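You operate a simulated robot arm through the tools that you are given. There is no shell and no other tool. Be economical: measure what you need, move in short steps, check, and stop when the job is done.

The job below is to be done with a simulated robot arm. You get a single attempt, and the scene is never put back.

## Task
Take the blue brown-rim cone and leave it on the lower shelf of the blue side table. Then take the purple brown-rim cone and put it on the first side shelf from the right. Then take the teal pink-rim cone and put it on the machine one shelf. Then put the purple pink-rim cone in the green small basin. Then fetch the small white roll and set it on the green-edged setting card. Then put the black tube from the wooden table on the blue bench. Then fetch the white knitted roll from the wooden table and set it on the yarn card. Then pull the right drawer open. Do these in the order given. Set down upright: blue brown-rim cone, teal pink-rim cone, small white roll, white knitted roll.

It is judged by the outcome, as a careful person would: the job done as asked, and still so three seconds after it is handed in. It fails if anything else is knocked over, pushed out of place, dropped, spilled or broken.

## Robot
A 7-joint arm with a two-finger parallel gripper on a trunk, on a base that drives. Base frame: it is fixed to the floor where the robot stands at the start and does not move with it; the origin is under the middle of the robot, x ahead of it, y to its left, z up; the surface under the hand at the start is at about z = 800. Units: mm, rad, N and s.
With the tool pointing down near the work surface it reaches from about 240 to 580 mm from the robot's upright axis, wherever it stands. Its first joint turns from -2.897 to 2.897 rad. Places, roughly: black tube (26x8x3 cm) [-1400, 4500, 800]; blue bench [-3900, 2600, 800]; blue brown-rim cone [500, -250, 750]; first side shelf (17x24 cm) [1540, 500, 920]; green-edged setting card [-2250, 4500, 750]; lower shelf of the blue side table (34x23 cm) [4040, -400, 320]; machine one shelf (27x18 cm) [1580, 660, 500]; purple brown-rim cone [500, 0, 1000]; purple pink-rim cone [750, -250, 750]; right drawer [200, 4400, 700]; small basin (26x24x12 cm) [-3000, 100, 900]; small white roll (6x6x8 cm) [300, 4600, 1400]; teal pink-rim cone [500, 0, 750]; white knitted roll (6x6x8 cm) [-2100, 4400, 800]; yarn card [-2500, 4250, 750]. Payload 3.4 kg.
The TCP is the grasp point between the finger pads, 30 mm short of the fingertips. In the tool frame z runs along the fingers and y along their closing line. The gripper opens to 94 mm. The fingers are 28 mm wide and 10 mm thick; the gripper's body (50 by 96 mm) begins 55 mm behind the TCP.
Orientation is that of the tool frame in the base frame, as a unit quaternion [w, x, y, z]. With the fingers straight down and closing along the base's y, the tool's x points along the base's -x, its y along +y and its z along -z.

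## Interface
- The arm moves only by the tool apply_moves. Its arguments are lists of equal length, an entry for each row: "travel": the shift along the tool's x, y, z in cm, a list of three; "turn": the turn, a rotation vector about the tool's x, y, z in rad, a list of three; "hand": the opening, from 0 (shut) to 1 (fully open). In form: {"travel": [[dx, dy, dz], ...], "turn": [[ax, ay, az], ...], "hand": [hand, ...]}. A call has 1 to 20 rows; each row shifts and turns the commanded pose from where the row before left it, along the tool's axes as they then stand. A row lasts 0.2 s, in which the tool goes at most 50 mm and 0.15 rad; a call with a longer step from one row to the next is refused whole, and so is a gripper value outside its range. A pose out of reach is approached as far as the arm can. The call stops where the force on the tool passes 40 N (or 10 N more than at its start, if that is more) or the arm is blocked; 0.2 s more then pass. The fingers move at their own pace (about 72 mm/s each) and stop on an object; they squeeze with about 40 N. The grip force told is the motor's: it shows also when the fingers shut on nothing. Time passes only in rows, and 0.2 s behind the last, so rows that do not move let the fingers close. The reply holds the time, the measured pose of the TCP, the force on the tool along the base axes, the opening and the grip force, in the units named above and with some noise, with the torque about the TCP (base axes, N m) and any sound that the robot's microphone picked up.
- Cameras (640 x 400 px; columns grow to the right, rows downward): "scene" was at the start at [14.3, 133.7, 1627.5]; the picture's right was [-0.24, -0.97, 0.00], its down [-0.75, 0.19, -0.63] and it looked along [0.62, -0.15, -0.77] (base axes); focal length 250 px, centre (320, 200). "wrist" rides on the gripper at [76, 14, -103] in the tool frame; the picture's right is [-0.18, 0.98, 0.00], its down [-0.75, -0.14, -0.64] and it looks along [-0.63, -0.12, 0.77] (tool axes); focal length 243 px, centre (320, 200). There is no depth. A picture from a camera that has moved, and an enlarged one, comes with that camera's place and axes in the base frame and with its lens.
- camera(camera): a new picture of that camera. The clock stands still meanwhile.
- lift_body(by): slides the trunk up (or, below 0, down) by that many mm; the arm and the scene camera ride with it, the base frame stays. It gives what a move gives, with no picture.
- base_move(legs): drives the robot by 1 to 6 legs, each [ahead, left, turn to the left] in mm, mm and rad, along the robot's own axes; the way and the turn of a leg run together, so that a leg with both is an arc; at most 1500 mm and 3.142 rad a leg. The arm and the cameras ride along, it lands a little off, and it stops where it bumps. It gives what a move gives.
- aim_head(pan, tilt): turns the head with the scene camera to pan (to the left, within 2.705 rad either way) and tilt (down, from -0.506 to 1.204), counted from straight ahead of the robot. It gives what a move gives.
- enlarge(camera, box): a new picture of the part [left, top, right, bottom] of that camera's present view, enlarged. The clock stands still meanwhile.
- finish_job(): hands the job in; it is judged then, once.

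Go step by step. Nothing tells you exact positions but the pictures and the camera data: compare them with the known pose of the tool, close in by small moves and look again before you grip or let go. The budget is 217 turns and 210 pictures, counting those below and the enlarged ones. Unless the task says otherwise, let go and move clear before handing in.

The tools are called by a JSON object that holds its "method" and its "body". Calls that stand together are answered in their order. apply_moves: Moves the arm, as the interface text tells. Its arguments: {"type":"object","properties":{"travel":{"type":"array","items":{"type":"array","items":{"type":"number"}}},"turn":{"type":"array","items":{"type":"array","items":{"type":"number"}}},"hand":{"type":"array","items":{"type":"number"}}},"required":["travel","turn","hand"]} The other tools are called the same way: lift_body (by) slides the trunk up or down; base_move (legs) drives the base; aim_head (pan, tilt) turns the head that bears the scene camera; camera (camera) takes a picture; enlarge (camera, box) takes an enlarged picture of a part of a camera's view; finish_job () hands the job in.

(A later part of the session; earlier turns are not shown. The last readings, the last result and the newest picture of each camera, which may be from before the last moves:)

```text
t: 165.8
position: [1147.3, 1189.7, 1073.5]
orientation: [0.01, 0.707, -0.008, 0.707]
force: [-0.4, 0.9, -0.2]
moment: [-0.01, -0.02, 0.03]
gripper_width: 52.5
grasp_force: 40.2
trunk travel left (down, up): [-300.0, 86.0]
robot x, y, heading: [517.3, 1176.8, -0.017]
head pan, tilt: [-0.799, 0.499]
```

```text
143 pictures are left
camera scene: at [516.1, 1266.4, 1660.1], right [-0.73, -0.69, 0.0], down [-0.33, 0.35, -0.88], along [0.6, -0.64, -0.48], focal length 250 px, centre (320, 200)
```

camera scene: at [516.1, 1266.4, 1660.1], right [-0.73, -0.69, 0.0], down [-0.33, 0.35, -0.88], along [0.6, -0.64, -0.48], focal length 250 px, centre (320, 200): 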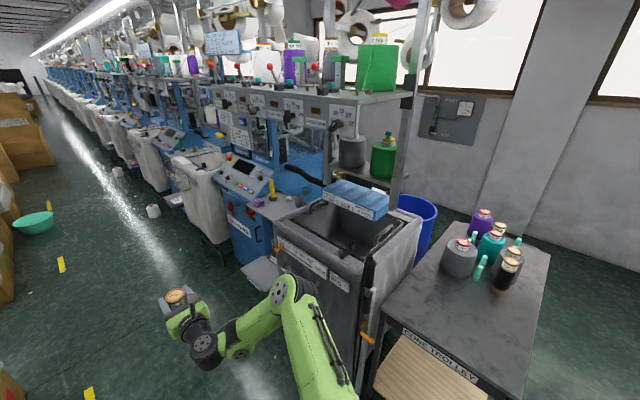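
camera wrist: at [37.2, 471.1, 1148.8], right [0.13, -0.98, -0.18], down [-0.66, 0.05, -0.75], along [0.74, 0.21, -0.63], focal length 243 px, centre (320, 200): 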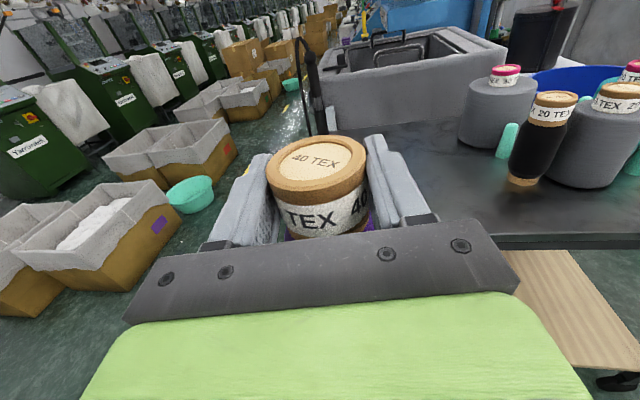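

{"method": "enlarge", "body": {"camera": "scene", "box": [200, 20, 440, 170]}}

{"method": "enlarge", "body": {"camera": "scene", "box": [200, 130, 440, 280]}}

```text
2.67 times, centred on (320, 95) of scene
camera zoom: at [516.1, 1266.4, 1660.1], right [-0.73, -0.69, 0.0], down [-0.33, 0.35, -0.88], along [0.6, -0.64, -0.48], focal length 667 px, centre (320, 480)
```

zoom: 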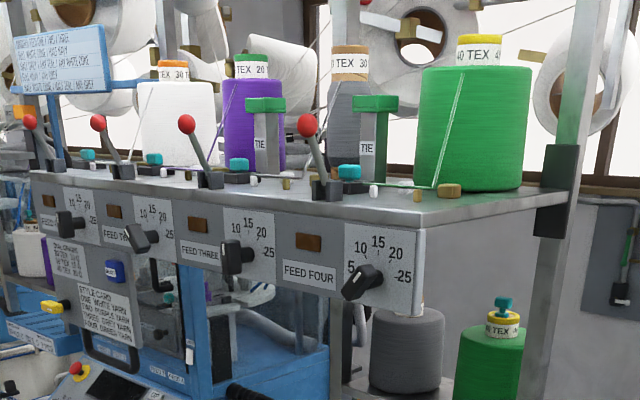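

```text
2.67 times, centred on (320, 205) of scene
camera zoom: at [516.1, 1266.4, 1660.1], right [-0.73, -0.69, 0.0], down [-0.33, 0.35, -0.88], along [0.6, -0.64, -0.48], focal length 667 px, centre (320, 187)
```

zoom: 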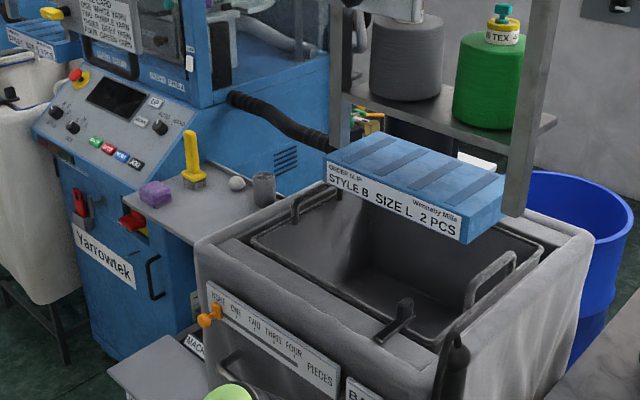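

The "first side shelf" is the grey tray on the machine's flank at about [1650, 470, 907], and machine one's shelf is the low plate near [1636, 674, 500]. I'll step out to y≈1340, turn to face -y, and slide along to x≈1550.

{"method": "base_move", "body": {"legs": [[0, 160, 0], [0, 0, -1.555], [0, 1000, 0]]}}

{"method": "aim_head", "body": {"pan": 0.0, "tilt": 0.75}}

{"method": "camera", "body": {"camera": "scene"}}

{"method": "camera", "body": {"camera": "wrist"}}

```text
t: 175.8
position: [1560.7, 734.2, 1072.7]
orientation: [0.492, 0.509, -0.491, 0.507]
force: [0.9, 0.3, -1.1]
moment: [0.01, -0.01, 0.01]
gripper_width: 52.3
grasp_force: 39.8
trunk travel left (down, up): [-300.0, 86.0]
robot x, y, heading: [1512.9, 1367.1, -1.53]
head pan, tilt: [-0.799, 0.499]
```

```text
t: 176.9
position: [1561.8, 733.7, 1070.9]
orientation: [0.493, 0.509, -0.491, 0.506]
force: [0.6, -0.4, -0.3]
moment: [-0.01, 0.0, -0.02]
gripper_width: 52.7
grasp_force: 40.3
trunk travel left (down, up): [-300.0, 86.0]
robot x, y, heading: [1512.3, 1368.5, -1.533]
head pan, tilt: [0.0, 0.75]
```

```text
140 pictures are left
camera scene: at [1666.1, 1351.9, 1638.1], right [-1.0, -0.04, 0.0], down [-0.03, 0.68, -0.73], along [0.03, -0.73, -0.68], focal length 250 px, centre (320, 200)
```

scene: 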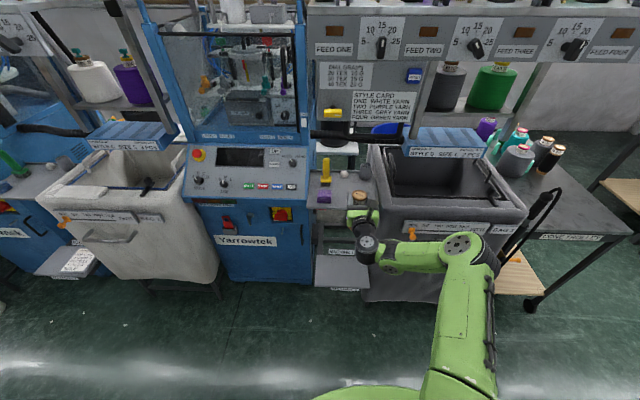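

```text
139 pictures are left
camera wrist: at [1542.8, 837.2, 1148.8], right [-0.98, -0.03, -0.18], down [0.12, 0.65, -0.75], along [0.14, -0.76, -0.63], focal length 243 px, centre (320, 200)
```

wrist: 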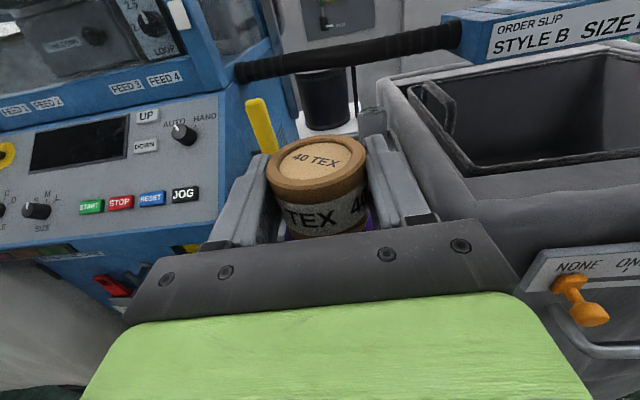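

{"method": "enlarge", "body": {"camera": "scene", "box": [270, 130, 430, 310]}}

```text
2.22 times, centred on (350, 220) of scene
camera zoom: at [1666.1, 1351.9, 1638.1], right [-1.0, -0.04, 0.0], down [-0.03, 0.68, -0.73], along [0.03, -0.73, -0.68], focal length 556 px, centre (253, 156)
```

zoom: 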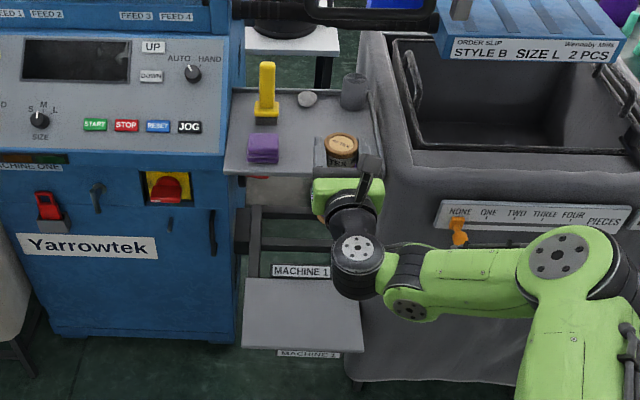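

The tray's free area is its front right, around [1540, 545]. I'll raise 60 mm, square up, and move in.

{"method": "lift_body", "body": {"by": 60}}

{"method": "base_move", "body": {"legs": [[0, 0, -0.036], [170, 0, 0]]}}

{"method": "camera", "body": {"camera": "wrist"}}

{"method": "enlarge", "body": {"camera": "scene", "box": [250, 150, 410, 250]}}

```text
t: 177.9
position: [1560.6, 733.7, 1133.3]
orientation: [0.493, 0.508, -0.492, 0.507]
force: [0.7, -0.7, -1.5]
moment: [-0.02, 0.03, 0.0]
gripper_width: 52.6
grasp_force: 40.0
trunk travel left (down, up): [-360.0, 26.0]
robot x, y, heading: [1511.4, 1368.3, -1.534]
head pan, tilt: [0.0, 0.75]
```

```text
t: 179.7
position: [1537.6, 558.1, 1131.7]
orientation: [0.502, 0.5, -0.501, 0.497]
force: [-0.6, -1.1, -0.8]
moment: [-0.01, 0.0, 0.01]
gripper_width: 52.5
grasp_force: 39.9
trunk travel left (down, up): [-360.0, 26.0]
robot x, y, heading: [1516.7, 1197.8, -1.566]
head pan, tilt: [0.0, 0.75]
```

```text
137 pictures are left
camera wrist: at [1524.3, 660.6, 1209.1], right [-0.98, 0.01, -0.18], down [0.14, 0.64, -0.75], along [0.11, -0.77, -0.63], focal length 243 px, centre (320, 200)
```

wrist: 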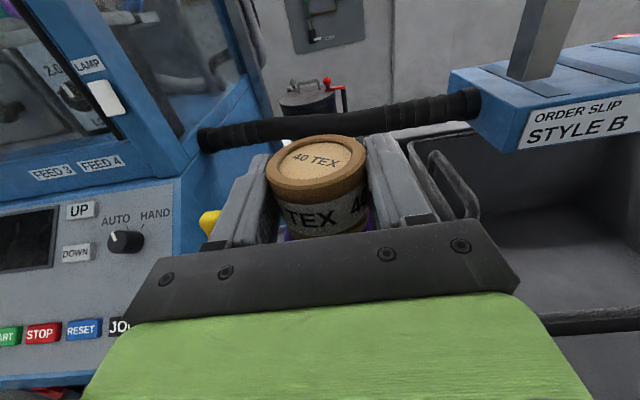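

```text
4.00 times, centred on (330, 200) of scene
camera zoom: at [1666.6, 1169.9, 1698.8], right [-1.0, 0.0, 0.0], down [0.0, 0.68, -0.73], along [0.0, -0.73, -0.68], focal length 1001 px, centre (280, 200)
```

zoom: 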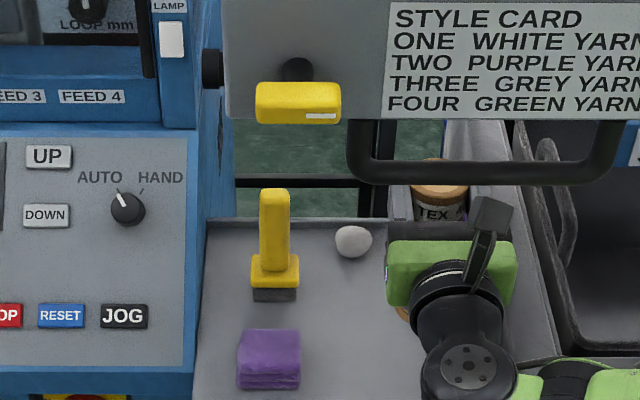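

Tray surface ≈ z 915, with the cone over a free spot at [1538, 558]. Lowering.

{"method": "apply_moves", "body": {"travel": [[-2, 0, 0.5], [-2, 0, 0], [-1.5, 0, 0], [0, 0, 0]], "turn": [[0, 0, 0], [0, 0, 0], [0, 0, 0], [0, 0, 0]], "hand": [0.3, 0.3, 0.3, 0.3]}}

{"method": "enlarge", "body": {"camera": "scene", "box": [250, 150, 450, 275]}}

{"method": "apply_moves", "body": {"travel": [[-0.4, 0, 0], [-0.4, 0, 0], [-0.3, 0, 0], [0, 0, 0]], "turn": [[0, 0, 0], [0, 0, 0], [0, 0, 0], [0, 0, 0]], "hand": [0.3, 0.3, 0.3, 0.3]}}

```text
t: 180.7
position: [1537.7, 553.5, 1079.0]
orientation: [0.502, 0.5, -0.5, 0.498]
force: [-0.6, 0.1, 0.5]
moment: [0.05, 0.01, -0.02]
gripper_width: 52.5
grasp_force: 39.4
trunk travel left (down, up): [-360.0, 26.0]
robot x, y, heading: [1512.9, 1192.3, -1.573]
head pan, tilt: [0.0, 0.75]
```

```text
3.20 times, centred on (350, 212) of scene
camera zoom: at [1666.6, 1171.4, 1698.9], right [-1.0, 0.0, 0.0], down [0.0, 0.68, -0.73], along [0.0, -0.73, -0.68], focal length 800 px, centre (224, 160)
```

zoom: 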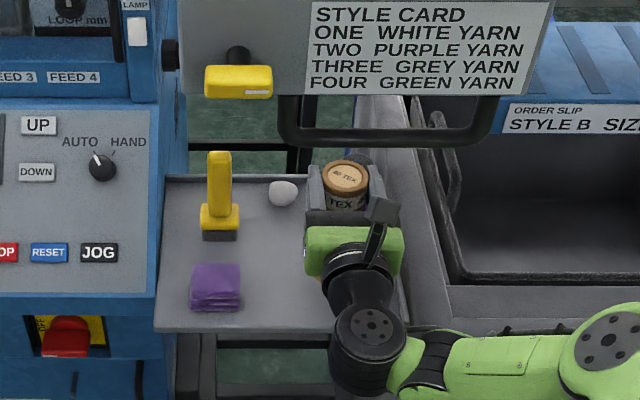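

```text
t: 181.7
position: [1539.5, 553.8, 1067.2]
orientation: [0.503, 0.499, -0.501, 0.497]
force: [0.7, -0.1, -0.6]
moment: [0.04, -0.03, -0.01]
gripper_width: 52.5
grasp_force: 40.3
trunk travel left (down, up): [-360.0, 26.0]
robot x, y, heading: [1514.5, 1193.6, -1.566]
head pan, tilt: [0.0, 0.75]
```

{"method": "apply_moves", "body": {"travel": [[-0.3, 0, 0], [-0.3, 0, 0], [-0.3, 0, 0], [0, 0, 0]], "turn": [[0, 0, 0], [0, 0, 0], [0, 0, 0], [0, 0, 0]], "hand": [0.3, 0.3, 0.3, 0.3]}}

```text
t: 182.7
position: [1538.2, 555.0, 1059.0]
orientation: [0.502, 0.499, -0.501, 0.498]
force: [-0.8, 0.3, -0.4]
moment: [0.03, 0.03, -0.04]
gripper_width: 52.5
grasp_force: 40.2
trunk travel left (down, up): [-360.0, 26.0]
robot x, y, heading: [1513.4, 1194.4, -1.565]
head pan, tilt: [0.0, 0.75]
```

{"method": "apply_moves", "body": {"travel": [[-0.3, 0, 0], [-0.3, 0, 0], [-0.3, 0, 0], [-0.3, 0, 0], [0, 0, 0]], "turn": [[0, 0, 0], [0, 0, 0], [0, 0, 0], [0, 0, 0], [0, 0, 0]], "hand": [0.3, 0.3, 0.3, 0.3, 0.3]}}

{"method": "enlarge", "body": {"camera": "scene", "box": [290, 180, 410, 255]}}

```text
t: 184.1
position: [1537.6, 553.0, 1054.0]
orientation: [0.504, 0.493, -0.5, 0.503]
force: [0.1, -0.1, 10.3]
moment: [0.16, 0.11, -0.04]
gripper_width: 52.4
grasp_force: 40.1
trunk travel left (down, up): [-360.0, 26.0]
robot x, y, heading: [1516.5, 1192.5, -1.57]
head pan, tilt: [0.0, 0.75]
stopped in row 5: the force on the tool passed its limit at 40 N (the readings are from after the stop); the commanded pose is now the measured one
```

```text
5.33 times, centred on (350, 218) of scene
camera zoom: at [1666.5, 1172.7, 1698.6], right [-1.0, 0.0, 0.0], down [0.0, 0.68, -0.73], along [0.0, -0.73, -0.68], focal length 1334 px, centre (160, 107)
```

zoom: 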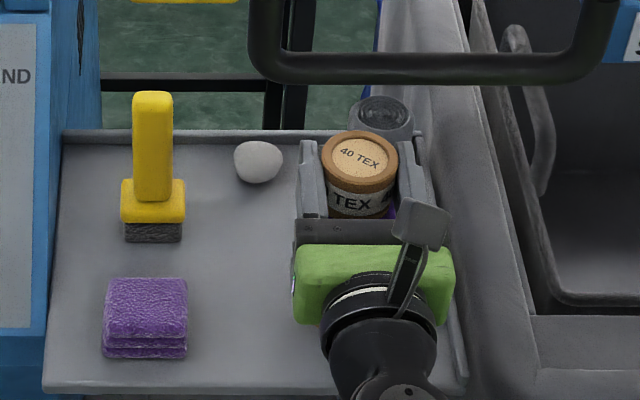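

Contact with the tray. Opening and withdrawing.

{"method": "apply_moves", "body": {"travel": [[0.1, 0, 0], [0, 0, 0], [0, 0, 0], [0, 0, 0]], "turn": [[0, 0, 0], [0, 0, 0], [0, 0, 0], [0, 0, 0]], "hand": [0.4, 0.65, 0.75, 0.75]}}

{"method": "apply_moves", "body": {"travel": [[0, 0, -1], [0, 0, -2], [0, 0, -3], [0, 0, -3], [0, 0, -3], [0, 0, 0]], "turn": [[0, 0, 0], [0, 0, 0], [0, 0, 0], [0, 0, 0], [0, 0, 0], [0, 0, 0]], "hand": [0.75, 0.75, 0.75, 0.75, 0.75, 0.75]}}

{"method": "camera", "body": {"camera": "wrist"}}

{"method": "enlarge", "body": {"camera": "scene", "box": [250, 150, 450, 275]}}

```text
t: 185.1
position: [1537.3, 553.2, 1053.3]
orientation: [0.504, 0.494, -0.5, 0.502]
force: [0.3, 0.0, 8.6]
moment: [-0.08, -0.28, -0.04]
gripper_width: 70.7
grasp_force: 0.1
trunk travel left (down, up): [-360.0, 26.0]
robot x, y, heading: [1516.0, 1192.8, -1.571]
head pan, tilt: [0.0, 0.75]
```

```text
t: 186.4
position: [1532.3, 662.2, 1051.7]
orientation: [0.502, 0.496, -0.5, 0.502]
force: [-0.6, 0.2, 0.4]
moment: [-0.01, 0.01, 0.01]
gripper_width: 70.5
grasp_force: 0.0
out of reach, approached as far as the arm can: row 5
trunk travel left (down, up): [-360.0, 26.0]
robot x, y, heading: [1515.2, 1190.2, -1.562]
head pan, tilt: [0.0, 0.75]
```

```text
133 pictures are left
camera wrist: at [1516.6, 765.6, 1127.8], right [-0.98, 0.0, -0.19], down [0.15, 0.63, -0.76], along [0.12, -0.77, -0.62], focal length 243 px, centre (320, 200)
```

wrist: 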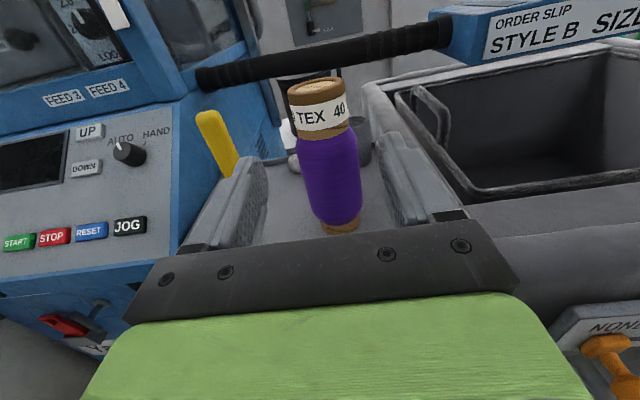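

```text
3.20 times, centred on (350, 212) of scene
camera zoom: at [1666.8, 1171.3, 1698.8], right [-1.0, -0.01, 0.0], down [0.0, 0.68, -0.73], along [0.0, -0.73, -0.68], focal length 800 px, centre (224, 160)
```

zoom: 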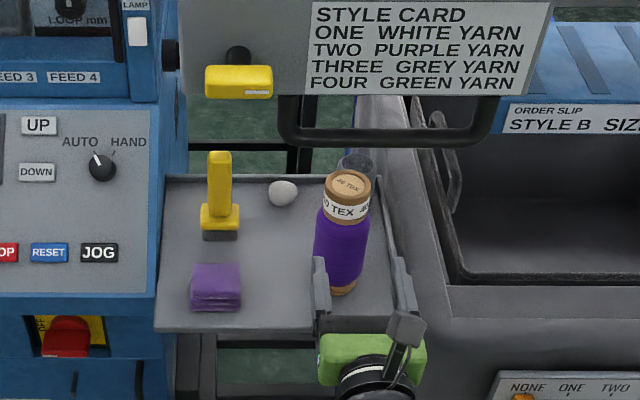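

Purple cone stands on the side shelf. Now the teal pink-rim cone: reversing the route back to the cart front.

{"method": "base_move", "body": {"legs": [[-180, 0, 0], [0, -1000, 0], [0, 0, 1.565], [-800, 0, 0]]}}

{"method": "aim_head", "body": {"pan": -0.4, "tilt": 0.6}}

{"method": "camera", "body": {"camera": "scene"}}

```text
t: 200.4
position: [240.9, 1416.1, 1053.3]
orientation: [0.023, 0.703, -0.024, 0.71]
force: [-0.1, -0.3, 0.4]
moment: [0.01, 0.02, -0.02]
gripper_width: 70.5
grasp_force: 0.2
trunk travel left (down, up): [-360.0, 26.0]
robot x, y, heading: [-291.4, 1429.8, -0.055]
head pan, tilt: [0.0, 0.75]
```

```text
t: 201.3
position: [241.0, 1416.0, 1051.9]
orientation: [0.022, 0.704, -0.024, 0.709]
force: [0.2, -0.4, 0.1]
moment: [0.0, 0.02, 0.02]
gripper_width: 70.6
grasp_force: 0.1
trunk travel left (down, up): [-360.0, 26.0]
robot x, y, heading: [-286.9, 1436.0, -0.056]
head pan, tilt: [-0.4, 0.6]
```

```text
131 pictures are left
camera scene: at [-261.8, 1550.5, 1711.7], right [-0.44, -0.9, 0.0], down [-0.51, 0.25, -0.82], along [0.74, -0.36, -0.57], focal length 250 px, centre (320, 200)
```

scene: 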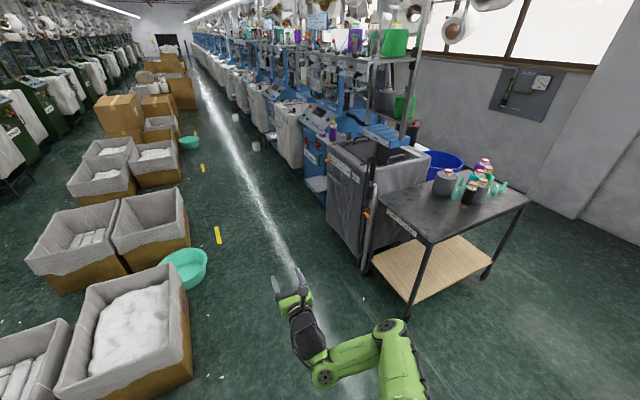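

{"method": "base_move", "body": {"legs": [[0, 0, 0.055], [0, -1420, 0]]}}

{"method": "aim_head", "body": {"pan": 0.0, "tilt": 0.7}}

{"method": "camera", "body": {"camera": "wrist"}}

{"method": "camera", "body": {"camera": "scene"}}

```text
t: 208.5
position: [234.6, 72.3, 1052.0]
orientation: [0.005, 0.705, -0.006, 0.71]
force: [-0.1, 0.2, 0.4]
moment: [-0.02, -0.03, 0.0]
gripper_width: 70.3
grasp_force: 0.1
trunk travel left (down, up): [-360.0, 26.0]
robot x, y, heading: [-297.6, 60.5, -0.006]
head pan, tilt: [-0.4, 0.6]
```

```text
t: 209.4
position: [235.4, 73.6, 1052.1]
orientation: [0.004, 0.704, -0.006, 0.71]
force: [-0.3, 0.8, -0.4]
moment: [-0.02, -0.02, -0.02]
gripper_width: 70.7
grasp_force: 0.1
trunk travel left (down, up): [-360.0, 26.0]
robot x, y, heading: [-297.4, 61.8, -0.006]
head pan, tilt: [0.0, 0.7]
```

```text
130 pictures are left
camera wrist: at [131.0, 59.9, 1127.8], right [-0.01, -0.98, -0.19], down [-0.63, 0.15, -0.76], along [0.77, 0.11, -0.62], focal length 243 px, centre (320, 200)
```

wrist: 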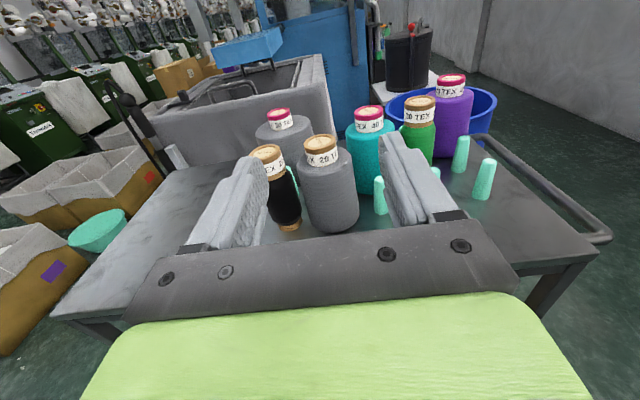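

```text
129 pictures are left
camera scene: at [-271.1, 213.3, 1703.1], right [-0.01, -1.0, 0.0], down [-0.64, 0.0, -0.77], along [0.77, -0.01, -0.64], focal length 250 px, centre (320, 200)
```

scene: 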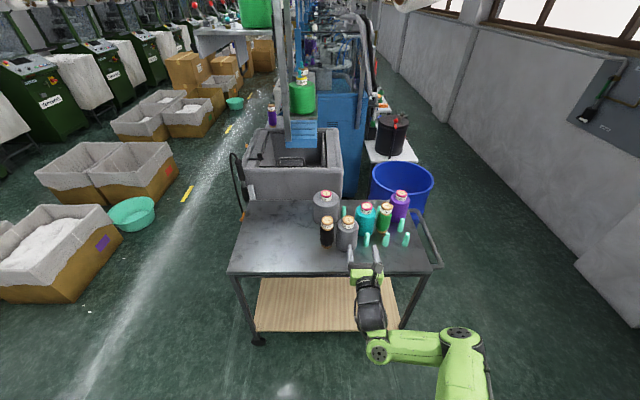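

Teal cap triangulates to [578, -4, 955]. Driving forward 180 mm and right 75 mm with the hand still high, then descending in front of it.

{"method": "base_move", "body": {"legs": [[200, -75, 0.006]]}}

{"method": "camera", "body": {"camera": "wrist"}}

{"method": "enlarge", "body": {"camera": "scene", "box": [270, 200, 470, 325]}}

```text
t: 211.1
position: [433.3, 1.5, 1052.3]
orientation: [0.001, 0.704, -0.003, 0.71]
force: [-0.4, -0.1, 1.0]
moment: [0.0, -0.02, 0.04]
gripper_width: 70.3
grasp_force: 0.1
trunk travel left (down, up): [-360.0, 26.0]
robot x, y, heading: [-98.5, -12.5, 0.002]
head pan, tilt: [0.0, 0.7]
```

```text
128 pictures are left
camera wrist: at [329.6, -12.2, 1127.4], right [-0.01, -0.98, -0.19], down [-0.63, 0.15, -0.76], along [0.77, 0.11, -0.62], focal length 243 px, centre (320, 200)
```

wrist: 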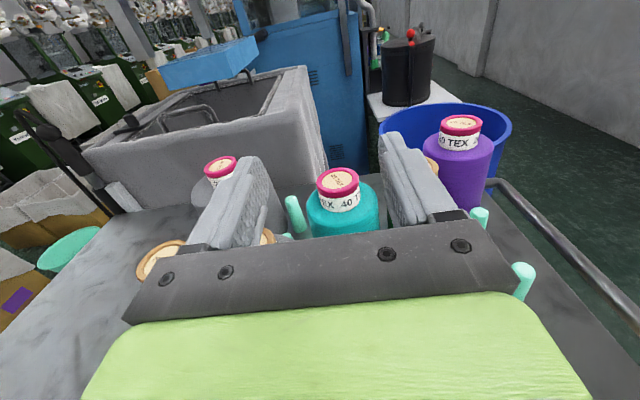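

```text
3.20 times, centred on (370, 262) of scene
camera zoom: at [-73.0, 138.2, 1703.1], right [0.0, -1.0, 0.0], down [-0.64, 0.0, -0.76], along [0.76, 0.0, -0.64], focal length 800 px, centre (160, 0)
```

zoom: 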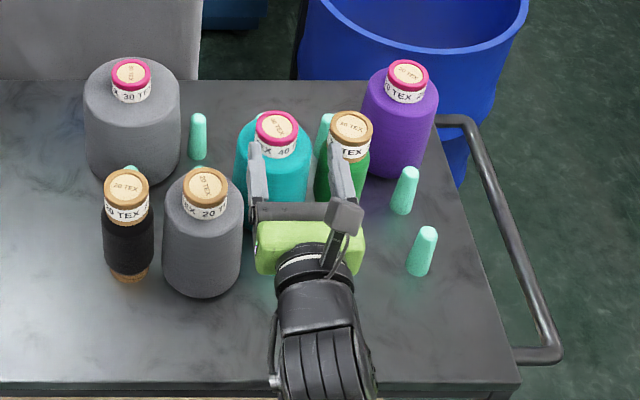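

Confirmed [576, -5, 955]. Descending to z≈950 and advancing partway.

{"method": "apply_moves", "body": {"travel": [[-3, 0.6, 0], [-3, 0, 0], [-3, 0, 0], [-1.2, 0, 0], [0, 0, 3], [0, 0, 3], [0, 0, 0]], "turn": [[0, 0, 0], [0, 0, 0], [0, 0, 0], [0, 0, 0], [0, 0, 0], [0, 0, 0], [0, 0, 0]], "hand": [0.75, 0.75, 0.75, 0.75, 0.75, 0.75, 0.75]}}

{"method": "camera", "body": {"camera": "wrist"}}

```text
t: 212.7
position: [507.9, -11.3, 951.1]
orientation: [0.001, 0.703, -0.004, 0.711]
force: [0.4, 0.0, 0.3]
moment: [-0.01, 0.0, 0.04]
gripper_width: 70.4
grasp_force: 0.0
out of reach, approached as far as the arm can: row 2, 3, 4
trunk travel left (down, up): [-360.0, 26.0]
robot x, y, heading: [-101.2, -12.7, -0.001]
head pan, tilt: [0.0, 0.7]
```

```text
126 pictures are left
camera wrist: at [403.3, -24.6, 1027.2], right [-0.01, -0.98, -0.19], down [-0.63, 0.15, -0.76], along [0.77, 0.11, -0.62], focal length 243 px, centre (320, 200)
```

wrist: 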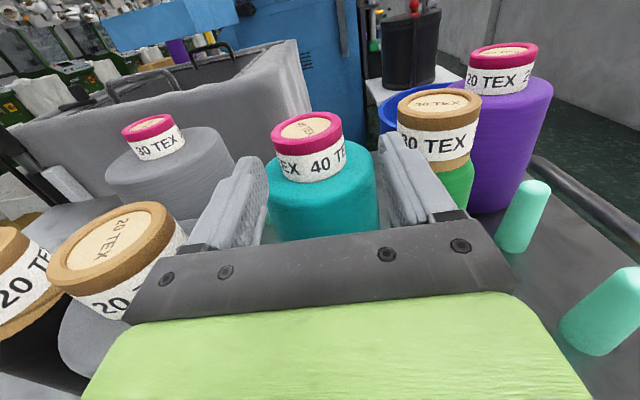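

Small lateral correction left, then advance 70 mm.

{"method": "apply_moves", "body": {"travel": [[0, -0.7, 1], [0, 0, 2], [0, 0, 2], [0, 0, 1.8], [0, 0, 0]], "turn": [[0, 0, 0], [0, 0, 0], [0, 0, 0], [0, 0, 0], [0, 0, 0]], "hand": [0.75, 0.75, 0.75, 0.75, 0.75]}}

{"method": "camera", "body": {"camera": "wrist"}}

{"method": "enlarge", "body": {"camera": "scene", "box": [270, 200, 470, 325]}}

```text
t: 213.9
position: [577.7, -6.8, 954.9]
orientation: [0.001, 0.704, -0.003, 0.71]
force: [0.0, -0.6, 0.9]
moment: [-0.04, 0.0, 0.1]
gripper_width: 70.6
grasp_force: 0.0
trunk travel left (down, up): [-360.0, 26.0]
robot x, y, heading: [-102.4, -8.5, -0.0]
head pan, tilt: [0.0, 0.7]
```

```text
125 pictures are left
camera wrist: at [473.4, -19.9, 1030.7], right [-0.01, -0.98, -0.19], down [-0.63, 0.15, -0.76], along [0.77, 0.11, -0.62], focal length 243 px, centre (320, 200)
```

wrist: 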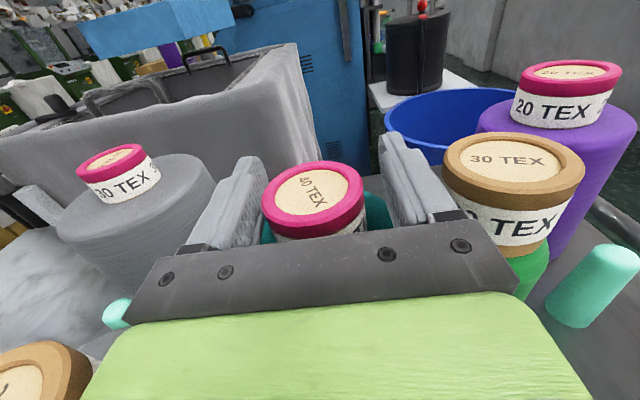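

```text
3.20 times, centred on (370, 262) of scene
camera zoom: at [-74.4, 138.4, 1703.1], right [0.0, -1.0, 0.0], down [-0.64, 0.0, -0.76], along [0.76, 0.0, -0.64], focal length 800 px, centre (160, 0)
```

zoom: 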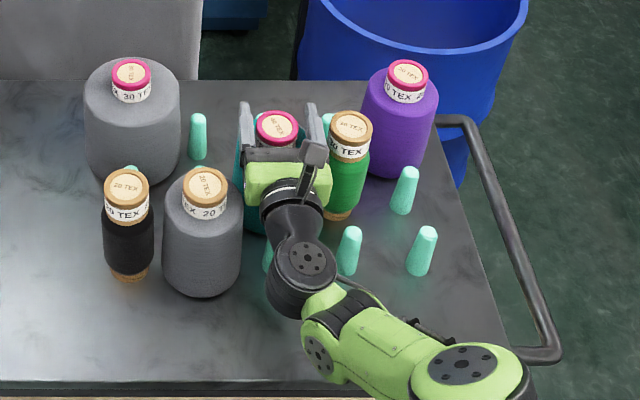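

Lower 7 mm, then close and lift straight up.

{"method": "apply_moves", "body": {"travel": [[-0.7, 0, -0.4], [0, 0, 0], [0, 0, 0], [0, 0, 0], [0, 0, 0]], "turn": [[0, 0, 0], [0, 0, 0], [0, 0, 0], [0, 0, 0], [0, 0, 0]], "hand": [0.75, 0.5, 0.3, 0.3, 0.3]}}

{"method": "apply_moves", "body": {"travel": [[0.5, 0, 0], [1.5, 0, 0], [2.5, 0, 0], [3, 0, 0], [3, 0, 0], [3, 0, 0], [2, 0, 0], [0, 0, 0]], "turn": [[0, 0, 0], [0, 0, 0], [0, 0, 0], [0, 0, 0], [0, 0, 0], [0, 0, 0], [0, 0, 0], [0, 0, 0]], "hand": [0.3, 0.3, 0.3, 0.3, 0.3, 0.3, 0.3, 0.3]}}

{"method": "camera", "body": {"camera": "scene"}}

```text
t: 215.1
position: [572.6, -5.7, 949.2]
orientation: [0.002, 0.703, -0.004, 0.711]
force: [3.1, 0.0, 9.5]
moment: [-0.43, -0.46, 0.21]
gripper_width: 53.5
grasp_force: 39.5
trunk travel left (down, up): [-360.0, 26.0]
robot x, y, heading: [-101.4, -14.4, 0.003]
head pan, tilt: [0.0, 0.7]
```

```text
t: 216.9
position: [570.1, -6.4, 1105.0]
orientation: [0.001, 0.704, -0.003, 0.711]
force: [-0.5, -0.6, -3.9]
moment: [0.02, -0.02, 0.01]
gripper_width: 53.3
grasp_force: 39.5
trunk travel left (down, up): [-360.0, 26.0]
robot x, y, heading: [-100.3, -10.6, 0.003]
head pan, tilt: [0.0, 0.7]
```

```text
123 pictures are left
camera scene: at [-73.5, 138.8, 1703.0], right [0.0, -1.0, 0.0], down [-0.64, 0.0, -0.76], along [0.76, 0.0, -0.64], focal length 250 px, centre (320, 200)
```

scene: 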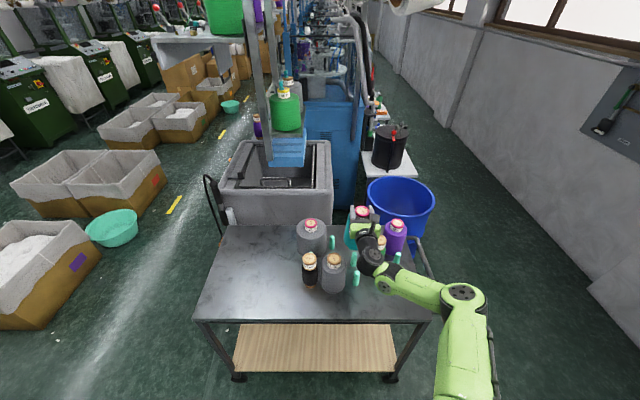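

Teal cone lifted clear. Backing away, drawing the arm in, and going round to the machine shelf again.

{"method": "base_move", "body": {"legs": [[-190, 0, 0]]}}

{"method": "apply_moves", "body": {"travel": [[0, 0, -3], [0, 0, -3], [0, 0, -3], [0, 0, -3], [0, 0, 0]], "turn": [[0, 0, 0], [0, 0, 0], [0, 0, 0], [0, 0, 0], [0, 0, 0]], "hand": [0.3, 0.3, 0.3, 0.3, 0.3]}}

{"method": "base_move", "body": {"legs": [[0, 1350, 0], [800, 0, 0]]}}

```text
t: 218.4
position: [373.3, -3.7, 1104.5]
orientation: [-0.001, 0.703, -0.002, 0.711]
force: [0.0, 0.3, -3.3]
moment: [0.02, 0.0, -0.04]
gripper_width: 53.7
grasp_force: 40.5
trunk travel left (down, up): [-360.0, 26.0]
robot x, y, heading: [-293.7, -10.4, 0.001]
head pan, tilt: [0.0, 0.7]
```

```text
t: 219.6
position: [253.4, -1.5, 1104.4]
orientation: [-0.002, 0.704, -0.002, 0.71]
force: [0.7, 0.4, -3.1]
moment: [-0.04, -0.01, 0.04]
gripper_width: 53.5
grasp_force: 39.9
trunk travel left (down, up): [-360.0, 26.0]
robot x, y, heading: [-294.1, -16.5, 0.007]
head pan, tilt: [0.0, 0.7]
```

```text
t: 230.4
position: [1036.0, 1389.9, 1103.7]
orientation: [-0.006, 0.704, 0.003, 0.71]
force: [-0.5, -0.3, -3.1]
moment: [-0.01, -0.01, 0.0]
gripper_width: 53.7
grasp_force: 40.4
trunk travel left (down, up): [-360.0, 26.0]
robot x, y, heading: [486.8, 1371.7, 0.017]
head pan, tilt: [0.0, 0.7]
```

{"method": "base_move", "body": {"legs": [[0, 0, -1.588], [0, 1090, 0]]}}

{"method": "aim_head", "body": {"pan": 0.0, "tilt": 0.95}}

{"method": "camera", "body": {"camera": "scene"}}

```text
t: 239.7
position: [1590.6, 857.8, 1105.9]
orientation: [0.498, 0.501, -0.495, 0.506]
force: [-0.4, 0.7, -3.4]
moment: [0.01, -0.01, 0.03]
gripper_width: 53.4
grasp_force: 39.5
trunk travel left (down, up): [-360.0, 26.0]
robot x, y, heading: [1570.9, 1407.2, -1.543]
head pan, tilt: [0.0, 0.7]
```

```text
t: 240.5
position: [1590.9, 857.9, 1104.3]
orientation: [0.497, 0.501, -0.494, 0.507]
force: [0.1, -0.6, -3.1]
moment: [-0.01, 0.01, -0.01]
gripper_width: 53.7
grasp_force: 39.6
trunk travel left (down, up): [-360.0, 26.0]
robot x, y, heading: [1565.8, 1401.9, -1.545]
head pan, tilt: [0.0, 0.949]
```

```text
122 pictures are left
camera scene: at [1720.1, 1395.3, 1683.4], right [-1.0, -0.03, 0.0], down [-0.02, 0.81, -0.58], along [0.01, -0.58, -0.81], focal length 250 px, centre (320, 200)
```

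scene: 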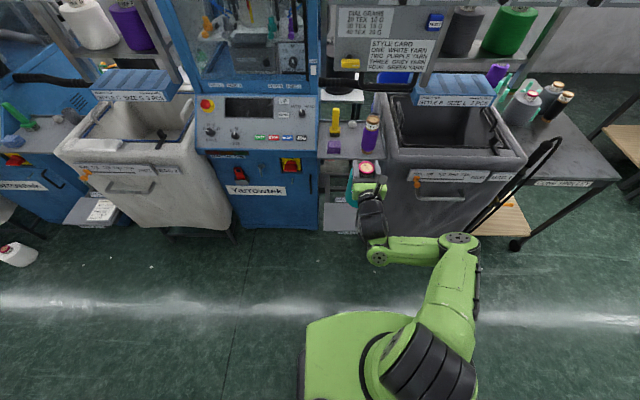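

The low plate is visible just beneath. I'll lower the trunk 350 mm and view the plate.

{"method": "lift_body", "body": {"by": -350}}

{"method": "base_move", "body": {"legs": [[0, 0, -0.026]]}}

{"method": "camera", "body": {"camera": "scene"}}

{"method": "enlarge", "body": {"camera": "scene", "box": [270, 130, 430, 250]}}

{"method": "camera", "body": {"camera": "wrist"}}

```text
t: 243.9
position: [1590.4, 858.0, 753.7]
orientation: [0.497, 0.501, -0.494, 0.507]
force: [-0.2, -0.8, -2.4]
moment: [0.01, 0.02, -0.01]
gripper_width: 53.7
grasp_force: 39.8
trunk travel left (down, up): [-10.0, 376.0]
robot x, y, heading: [1570.3, 1403.7, -1.539]
head pan, tilt: [0.0, 0.949]
```

```text
t: 244.7
position: [1575.2, 857.9, 754.7]
orientation: [0.504, 0.495, -0.501, 0.501]
force: [0.3, -0.3, -2.9]
moment: [-0.01, 0.07, 0.02]
gripper_width: 53.4
grasp_force: 39.9
trunk travel left (down, up): [-10.0, 376.0]
robot x, y, heading: [1567.5, 1402.3, -1.57]
head pan, tilt: [0.0, 0.949]
```

```text
121 pictures are left
camera scene: at [1719.8, 1391.3, 1333.0], right [-1.0, 0.0, 0.0], down [0.0, 0.81, -0.58], along [0.0, -0.58, -0.81], focal length 250 px, centre (320, 200)
```

scene: 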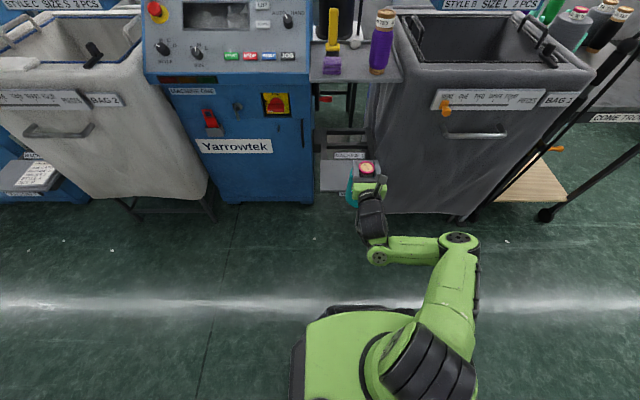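

```text
3.33 times, centred on (350, 190) of scene
camera zoom: at [1719.8, 1391.3, 1333.0], right [-1.0, 0.0, 0.0], down [0.0, 0.81, -0.58], along [0.0, -0.58, -0.81], focal length 834 px, centre (220, 233)
```

zoom: 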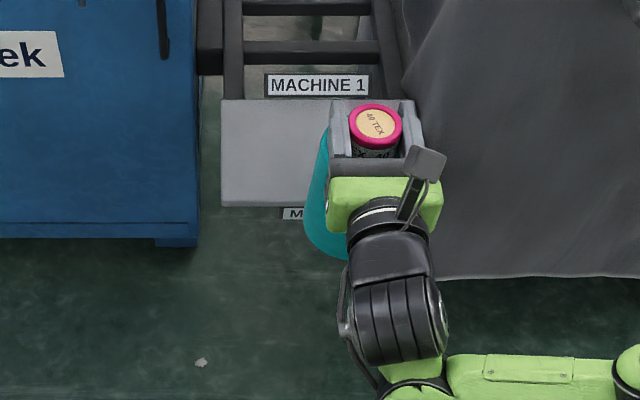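

```text
119 pictures are left
camera wrist: at [1561.8, 961.6, 829.9], right [-0.98, 0.01, -0.19], down [0.15, 0.63, -0.76], along [0.11, -0.77, -0.62], focal length 243 px, centre (320, 200)
```

wrist: 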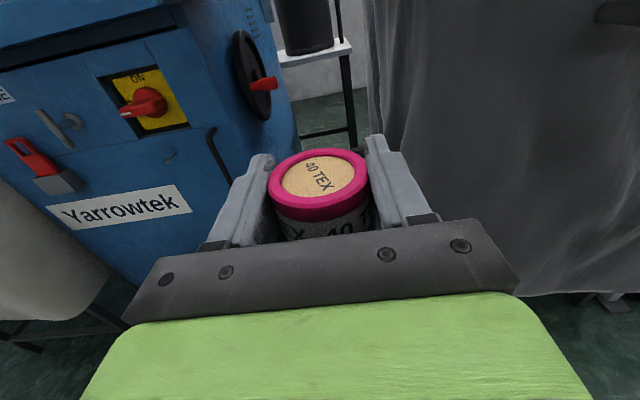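

The plate spans x≈1447–1717, y≈566–751 at z≈500. I'll shift 25 mm to +x and drive 195 mm in, cone bottom still ~100 mm above the plate.

{"method": "base_move", "body": {"legs": [[0, 22, 0], [190, 0, 0]]}}

{"method": "enlarge", "body": {"camera": "scene", "box": [270, 150, 430, 270]}}

{"method": "camera", "body": {"camera": "wrist"}}

```text
t: 246.6
position: [1598.8, 670.1, 754.3]
orientation: [0.504, 0.495, -0.501, 0.5]
force: [-0.8, 0.2, -3.5]
moment: [0.0, -0.02, 0.03]
gripper_width: 53.4
grasp_force: 40.3
trunk travel left (down, up): [-10.0, 376.0]
robot x, y, heading: [1588.3, 1213.9, -1.567]
head pan, tilt: [0.0, 0.949]
```

```text
3.33 times, centred on (350, 210) of scene
camera zoom: at [1741.4, 1204.3, 1333.0], right [-1.0, 0.0, 0.0], down [0.0, 0.81, -0.58], along [0.0, -0.58, -0.81], focal length 834 px, centre (220, 167)
```

zoom: 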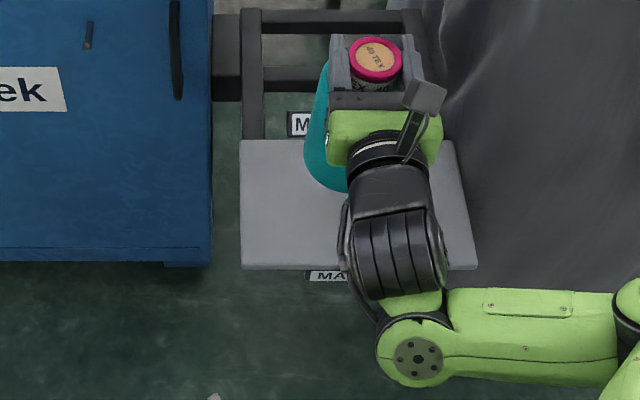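

```text
117 pictures are left
camera wrist: at [1584.5, 774.4, 829.7], right [-0.98, 0.01, -0.19], down [0.15, 0.64, -0.76], along [0.11, -0.77, -0.62], focal length 243 px, centre (320, 200)
```

wrist: 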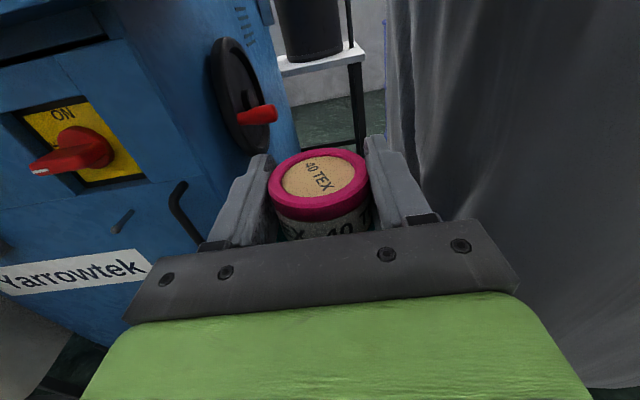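

Over the plate centre. Lowering in stages.

{"method": "apply_moves", "body": {"travel": [[-3, 0, 0], [-3, 0, 0], [-2.4, 0, 0], [0, 0, 0]], "turn": [[0, 0, 0], [0, 0, 0], [0, 0, 0], [0, 0, 0]], "hand": [0.3, 0.3, 0.3, 0.3]}}

{"method": "apply_moves", "body": {"travel": [[-0.4, 0, 0], [-0.4, 0, 0], [-0.3, 0, 0], [0, 0, 0]], "turn": [[0, 0, 0], [0, 0, 0], [0, 0, 0], [0, 0, 0]], "hand": [0.3, 0.3, 0.3, 0.3]}}

{"method": "enlarge", "body": {"camera": "scene", "box": [270, 150, 430, 270]}}

```text
t: 247.6
position: [1601.7, 669.2, 670.4]
orientation: [0.503, 0.495, -0.5, 0.502]
force: [-0.9, -0.1, -2.9]
moment: [-0.02, 0.01, 0.01]
gripper_width: 53.5
grasp_force: 39.7
trunk travel left (down, up): [-10.0, 376.0]
robot x, y, heading: [1588.3, 1217.9, -1.569]
head pan, tilt: [0.0, 0.949]
```

```text
t: 248.6
position: [1598.9, 670.6, 660.1]
orientation: [0.503, 0.496, -0.501, 0.501]
force: [-0.4, -0.2, -4.4]
moment: [0.02, 0.0, -0.02]
gripper_width: 53.4
grasp_force: 39.8
trunk travel left (down, up): [-10.0, 376.0]
robot x, y, heading: [1590.9, 1213.5, -1.566]
head pan, tilt: [0.0, 0.949]
```

```text
3.33 times, centred on (350, 210) of scene
camera zoom: at [1741.5, 1204.7, 1333.0], right [-1.0, 0.0, 0.0], down [0.0, 0.81, -0.58], along [0.0, -0.58, -0.81], focal length 834 px, centre (220, 167)
```

zoom: 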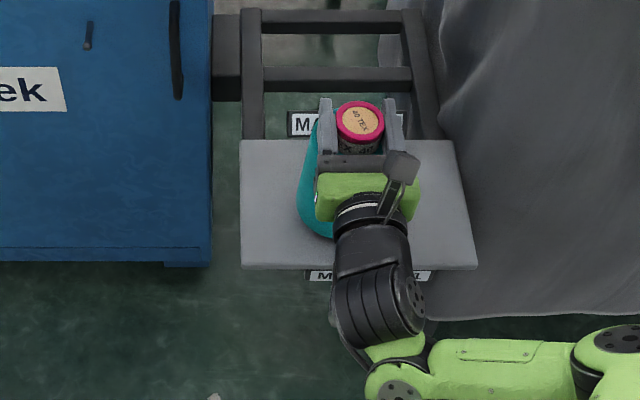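

{"method": "apply_moves", "body": {"travel": [[-0.3, 0, 0], [-0.3, 0, 0], [-0.3, 0, 0], [-0.3, 0, 0], [0, 0, 0]], "turn": [[0, 0, 0], [0, 0, 0], [0, 0, 0], [0, 0, 0], [0, 0, 0]], "hand": [0.3, 0.3, 0.3, 0.3, 0.3]}}

```text
t: 249.8
position: [1599.8, 669.9, 652.1]
orientation: [0.505, 0.493, -0.498, 0.504]
force: [3.4, -5.3, 27.5]
moment: [0.01, 0.58, 0.06]
gripper_width: 53.4
grasp_force: 40.0
trunk travel left (down, up): [-10.0, 376.0]
robot x, y, heading: [1590.8, 1218.2, -1.569]
head pan, tilt: [0.0, 0.949]
```

Contact. Ease off, open and withdraw.

{"method": "apply_moves", "body": {"travel": [[0.2, 0, 0], [0, 0, 0], [0, 0, 0], [0, 0, 0]], "turn": [[0, 0, 0], [0, 0, 0], [0, 0, 0], [0, 0, 0]], "hand": [0.3, 0.6, 0.78, 0.78]}}

{"method": "apply_moves", "body": {"travel": [[0.3, 0, -1], [0.2, 0, -2], [0, 0, -3], [0, 0, -3], [0, 0, 0]], "turn": [[0, 0, 0], [0, 0, 0], [0, 0, 0], [0, 0, 0], [0, 0, 0]], "hand": [0.78, 0.78, 0.78, 0.78, 0.78]}}

{"method": "camera", "body": {"camera": "wrist"}}

{"method": "base_move", "body": {"legs": [[-180, 0, 0]]}}

{"method": "lift_body", "body": {"by": 370}}

{"method": "camera", "body": {"camera": "scene"}}

```text
t: 250.8
position: [1600.0, 673.0, 651.2]
orientation: [0.504, 0.495, -0.499, 0.502]
force: [2.4, -0.7, 24.4]
moment: [0.04, 0.9, 0.01]
gripper_width: 71.6
grasp_force: 0.0
trunk travel left (down, up): [-10.0, 376.0]
robot x, y, heading: [1588.3, 1216.7, -1.574]
head pan, tilt: [0.0, 0.949]
```

```text
t: 252.0
position: [1559.3, 720.2, 665.6]
orientation: [0.503, 0.496, -0.501, 0.501]
force: [0.8, 0.6, 0.6]
moment: [0.01, 0.0, 0.01]
gripper_width: 73.6
grasp_force: 0.4
out of reach, approached as far as the arm can: row 2, 3, 4
trunk travel left (down, up): [-10.0, 376.0]
robot x, y, heading: [1589.5, 1220.2, -1.569]
head pan, tilt: [0.0, 0.949]
```

```text
115 pictures are left
camera wrist: at [1545.0, 823.6, 741.8], right [-0.98, 0.0, -0.19], down [0.15, 0.64, -0.76], along [0.12, -0.77, -0.63], focal length 243 px, centre (320, 200)
```

wrist: 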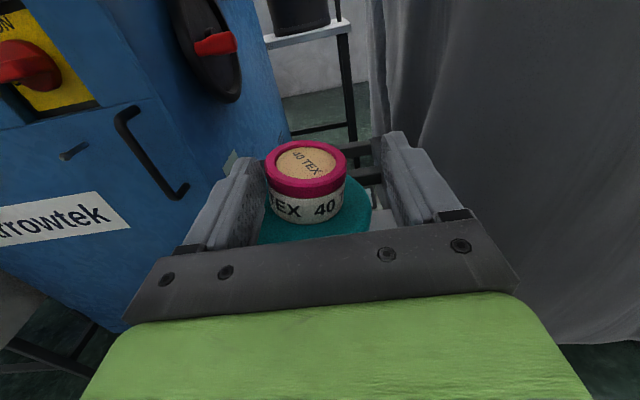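

```text
t: 253.5
position: [1558.3, 899.8, 666.5]
orientation: [0.502, 0.497, -0.501, 0.5]
force: [0.0, 0.1, 0.5]
moment: [-0.03, 0.03, -0.02]
gripper_width: 73.2
grasp_force: 0.1
trunk travel left (down, up): [-10.0, 376.0]
robot x, y, heading: [1592.2, 1398.8, -1.569]
head pan, tilt: [0.0, 0.949]
```

```text
t: 257.1
position: [1557.7, 899.8, 1036.3]
orientation: [0.502, 0.496, -0.5, 0.502]
force: [-0.5, -0.4, -0.4]
moment: [-0.04, 0.02, 0.05]
gripper_width: 73.3
grasp_force: 0.0
trunk travel left (down, up): [-380.0, 6.0]
robot x, y, heading: [1587.9, 1398.7, -1.579]
head pan, tilt: [0.0, 0.949]
```

```text
114 pictures are left
camera scene: at [1741.5, 1384.3, 1703.1], right [-1.0, 0.0, 0.0], down [0.0, 0.81, -0.58], along [0.0, -0.58, -0.81], focal length 250 px, centre (320, 200)
```

scene: 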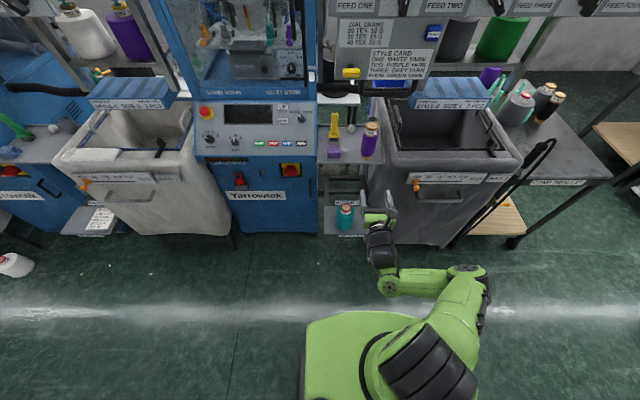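

{"method": "enlarge", "body": {"camera": "scene", "box": [290, 160, 410, 250]}}

```text
4.44 times, centred on (350, 205) of scene
camera zoom: at [1741.5, 1384.3, 1703.1], right [-1.0, 0.0, 0.0], down [0.0, 0.81, -0.58], along [0.0, -0.58, -0.81], focal length 1112 px, centre (187, 178)
```

zoom: 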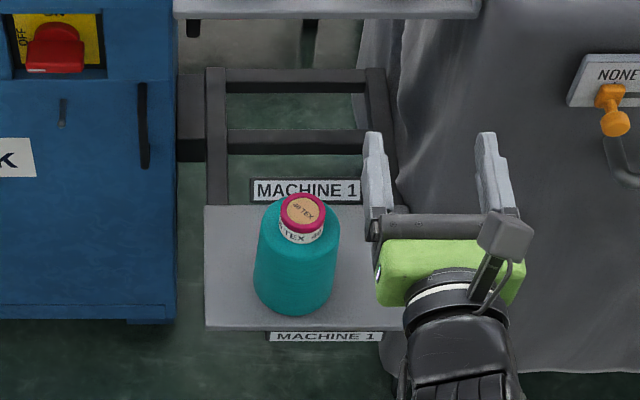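

Teal cone is upright on machine one's shelf. Next the purple pink-rim cone; going back to the cart front.

{"method": "base_move", "body": {"legs": [[0, -1080, 0], [0, 0, 1.575], [-800, 0, 0]]}}

{"method": "base_move", "body": {"legs": [[0, -100, 0]]}}

```text
t: 270.2
position: [222.1, 1365.4, 1037.0]
orientation: [0.011, 0.705, -0.013, 0.709]
force: [-0.6, -0.4, 0.0]
moment: [-0.02, 0.01, -0.01]
gripper_width: 73.3
grasp_force: 0.1
trunk travel left (down, up): [-380.0, 6.0]
robot x, y, heading: [-271.2, 1409.4, -0.032]
head pan, tilt: [0.0, 0.949]
```

```text
t: 271.4
position: [218.7, 1267.7, 1035.9]
orientation: [0.012, 0.705, -0.014, 0.709]
force: [0.4, -0.3, 0.1]
moment: [0.03, -0.02, 0.0]
gripper_width: 73.3
grasp_force: 0.2
trunk travel left (down, up): [-380.0, 6.0]
robot x, y, heading: [-274.7, 1314.1, -0.03]
head pan, tilt: [0.0, 0.949]
```

{"method": "base_move", "body": {"legs": [[0, 0, 0.03], [0, -1450, 0]]}}

{"method": "aim_head", "body": {"pan": 0.0, "tilt": 0.7}}

{"method": "camera", "body": {"camera": "wrist"}}

{"method": "camera", "body": {"camera": "scene"}}

```text
t: 279.0
position: [258.2, -148.0, 1036.7]
orientation: [-0.019, 0.705, 0.017, 0.709]
force: [0.4, 0.0, -0.2]
moment: [-0.02, 0.0, 0.0]
gripper_width: 73.2
grasp_force: 0.0
trunk travel left (down, up): [-380.0, 6.0]
robot x, y, heading: [-243.4, -143.7, 0.048]
head pan, tilt: [0.0, 0.949]
```

```text
t: 279.7
position: [258.1, -147.4, 1036.1]
orientation: [-0.019, 0.705, 0.017, 0.709]
force: [-0.2, 0.0, -0.4]
moment: [0.01, 0.05, 0.01]
gripper_width: 73.4
grasp_force: 0.1
trunk travel left (down, up): [-380.0, 6.0]
robot x, y, heading: [-239.1, -142.3, 0.053]
head pan, tilt: [0.0, 0.7]
```

```text
112 pictures are left
camera wrist: at [154.8, -166.6, 1111.7], right [0.05, -0.98, -0.19], down [-0.64, 0.11, -0.76], along [0.76, 0.16, -0.63], focal length 243 px, centre (320, 200)
```

wrist: 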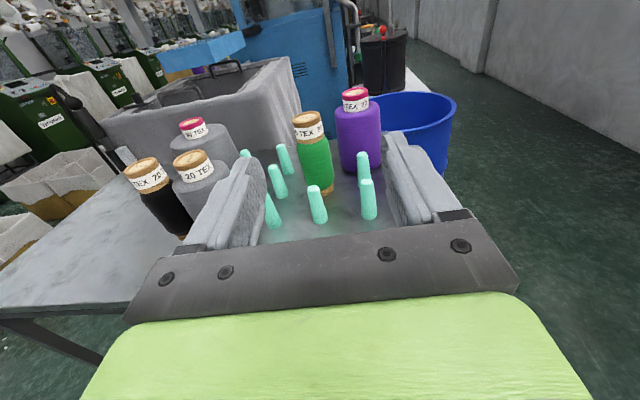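

```text
111 pictures are left
camera scene: at [-223.9, 9.8, 1722.5], right [0.05, -1.0, 0.0], down [-0.64, -0.03, -0.76], along [0.76, 0.04, -0.64], focal length 250 px, centre (320, 200)
```

scene: 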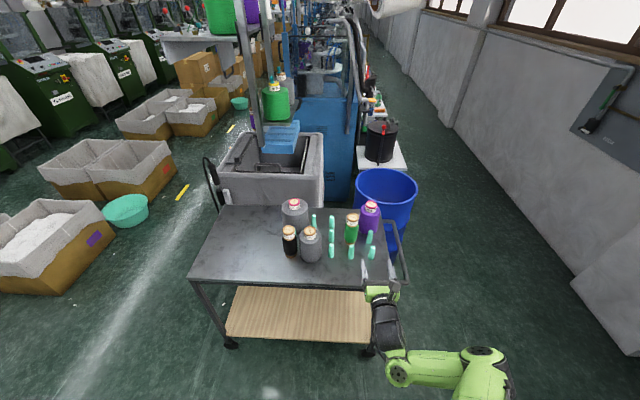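

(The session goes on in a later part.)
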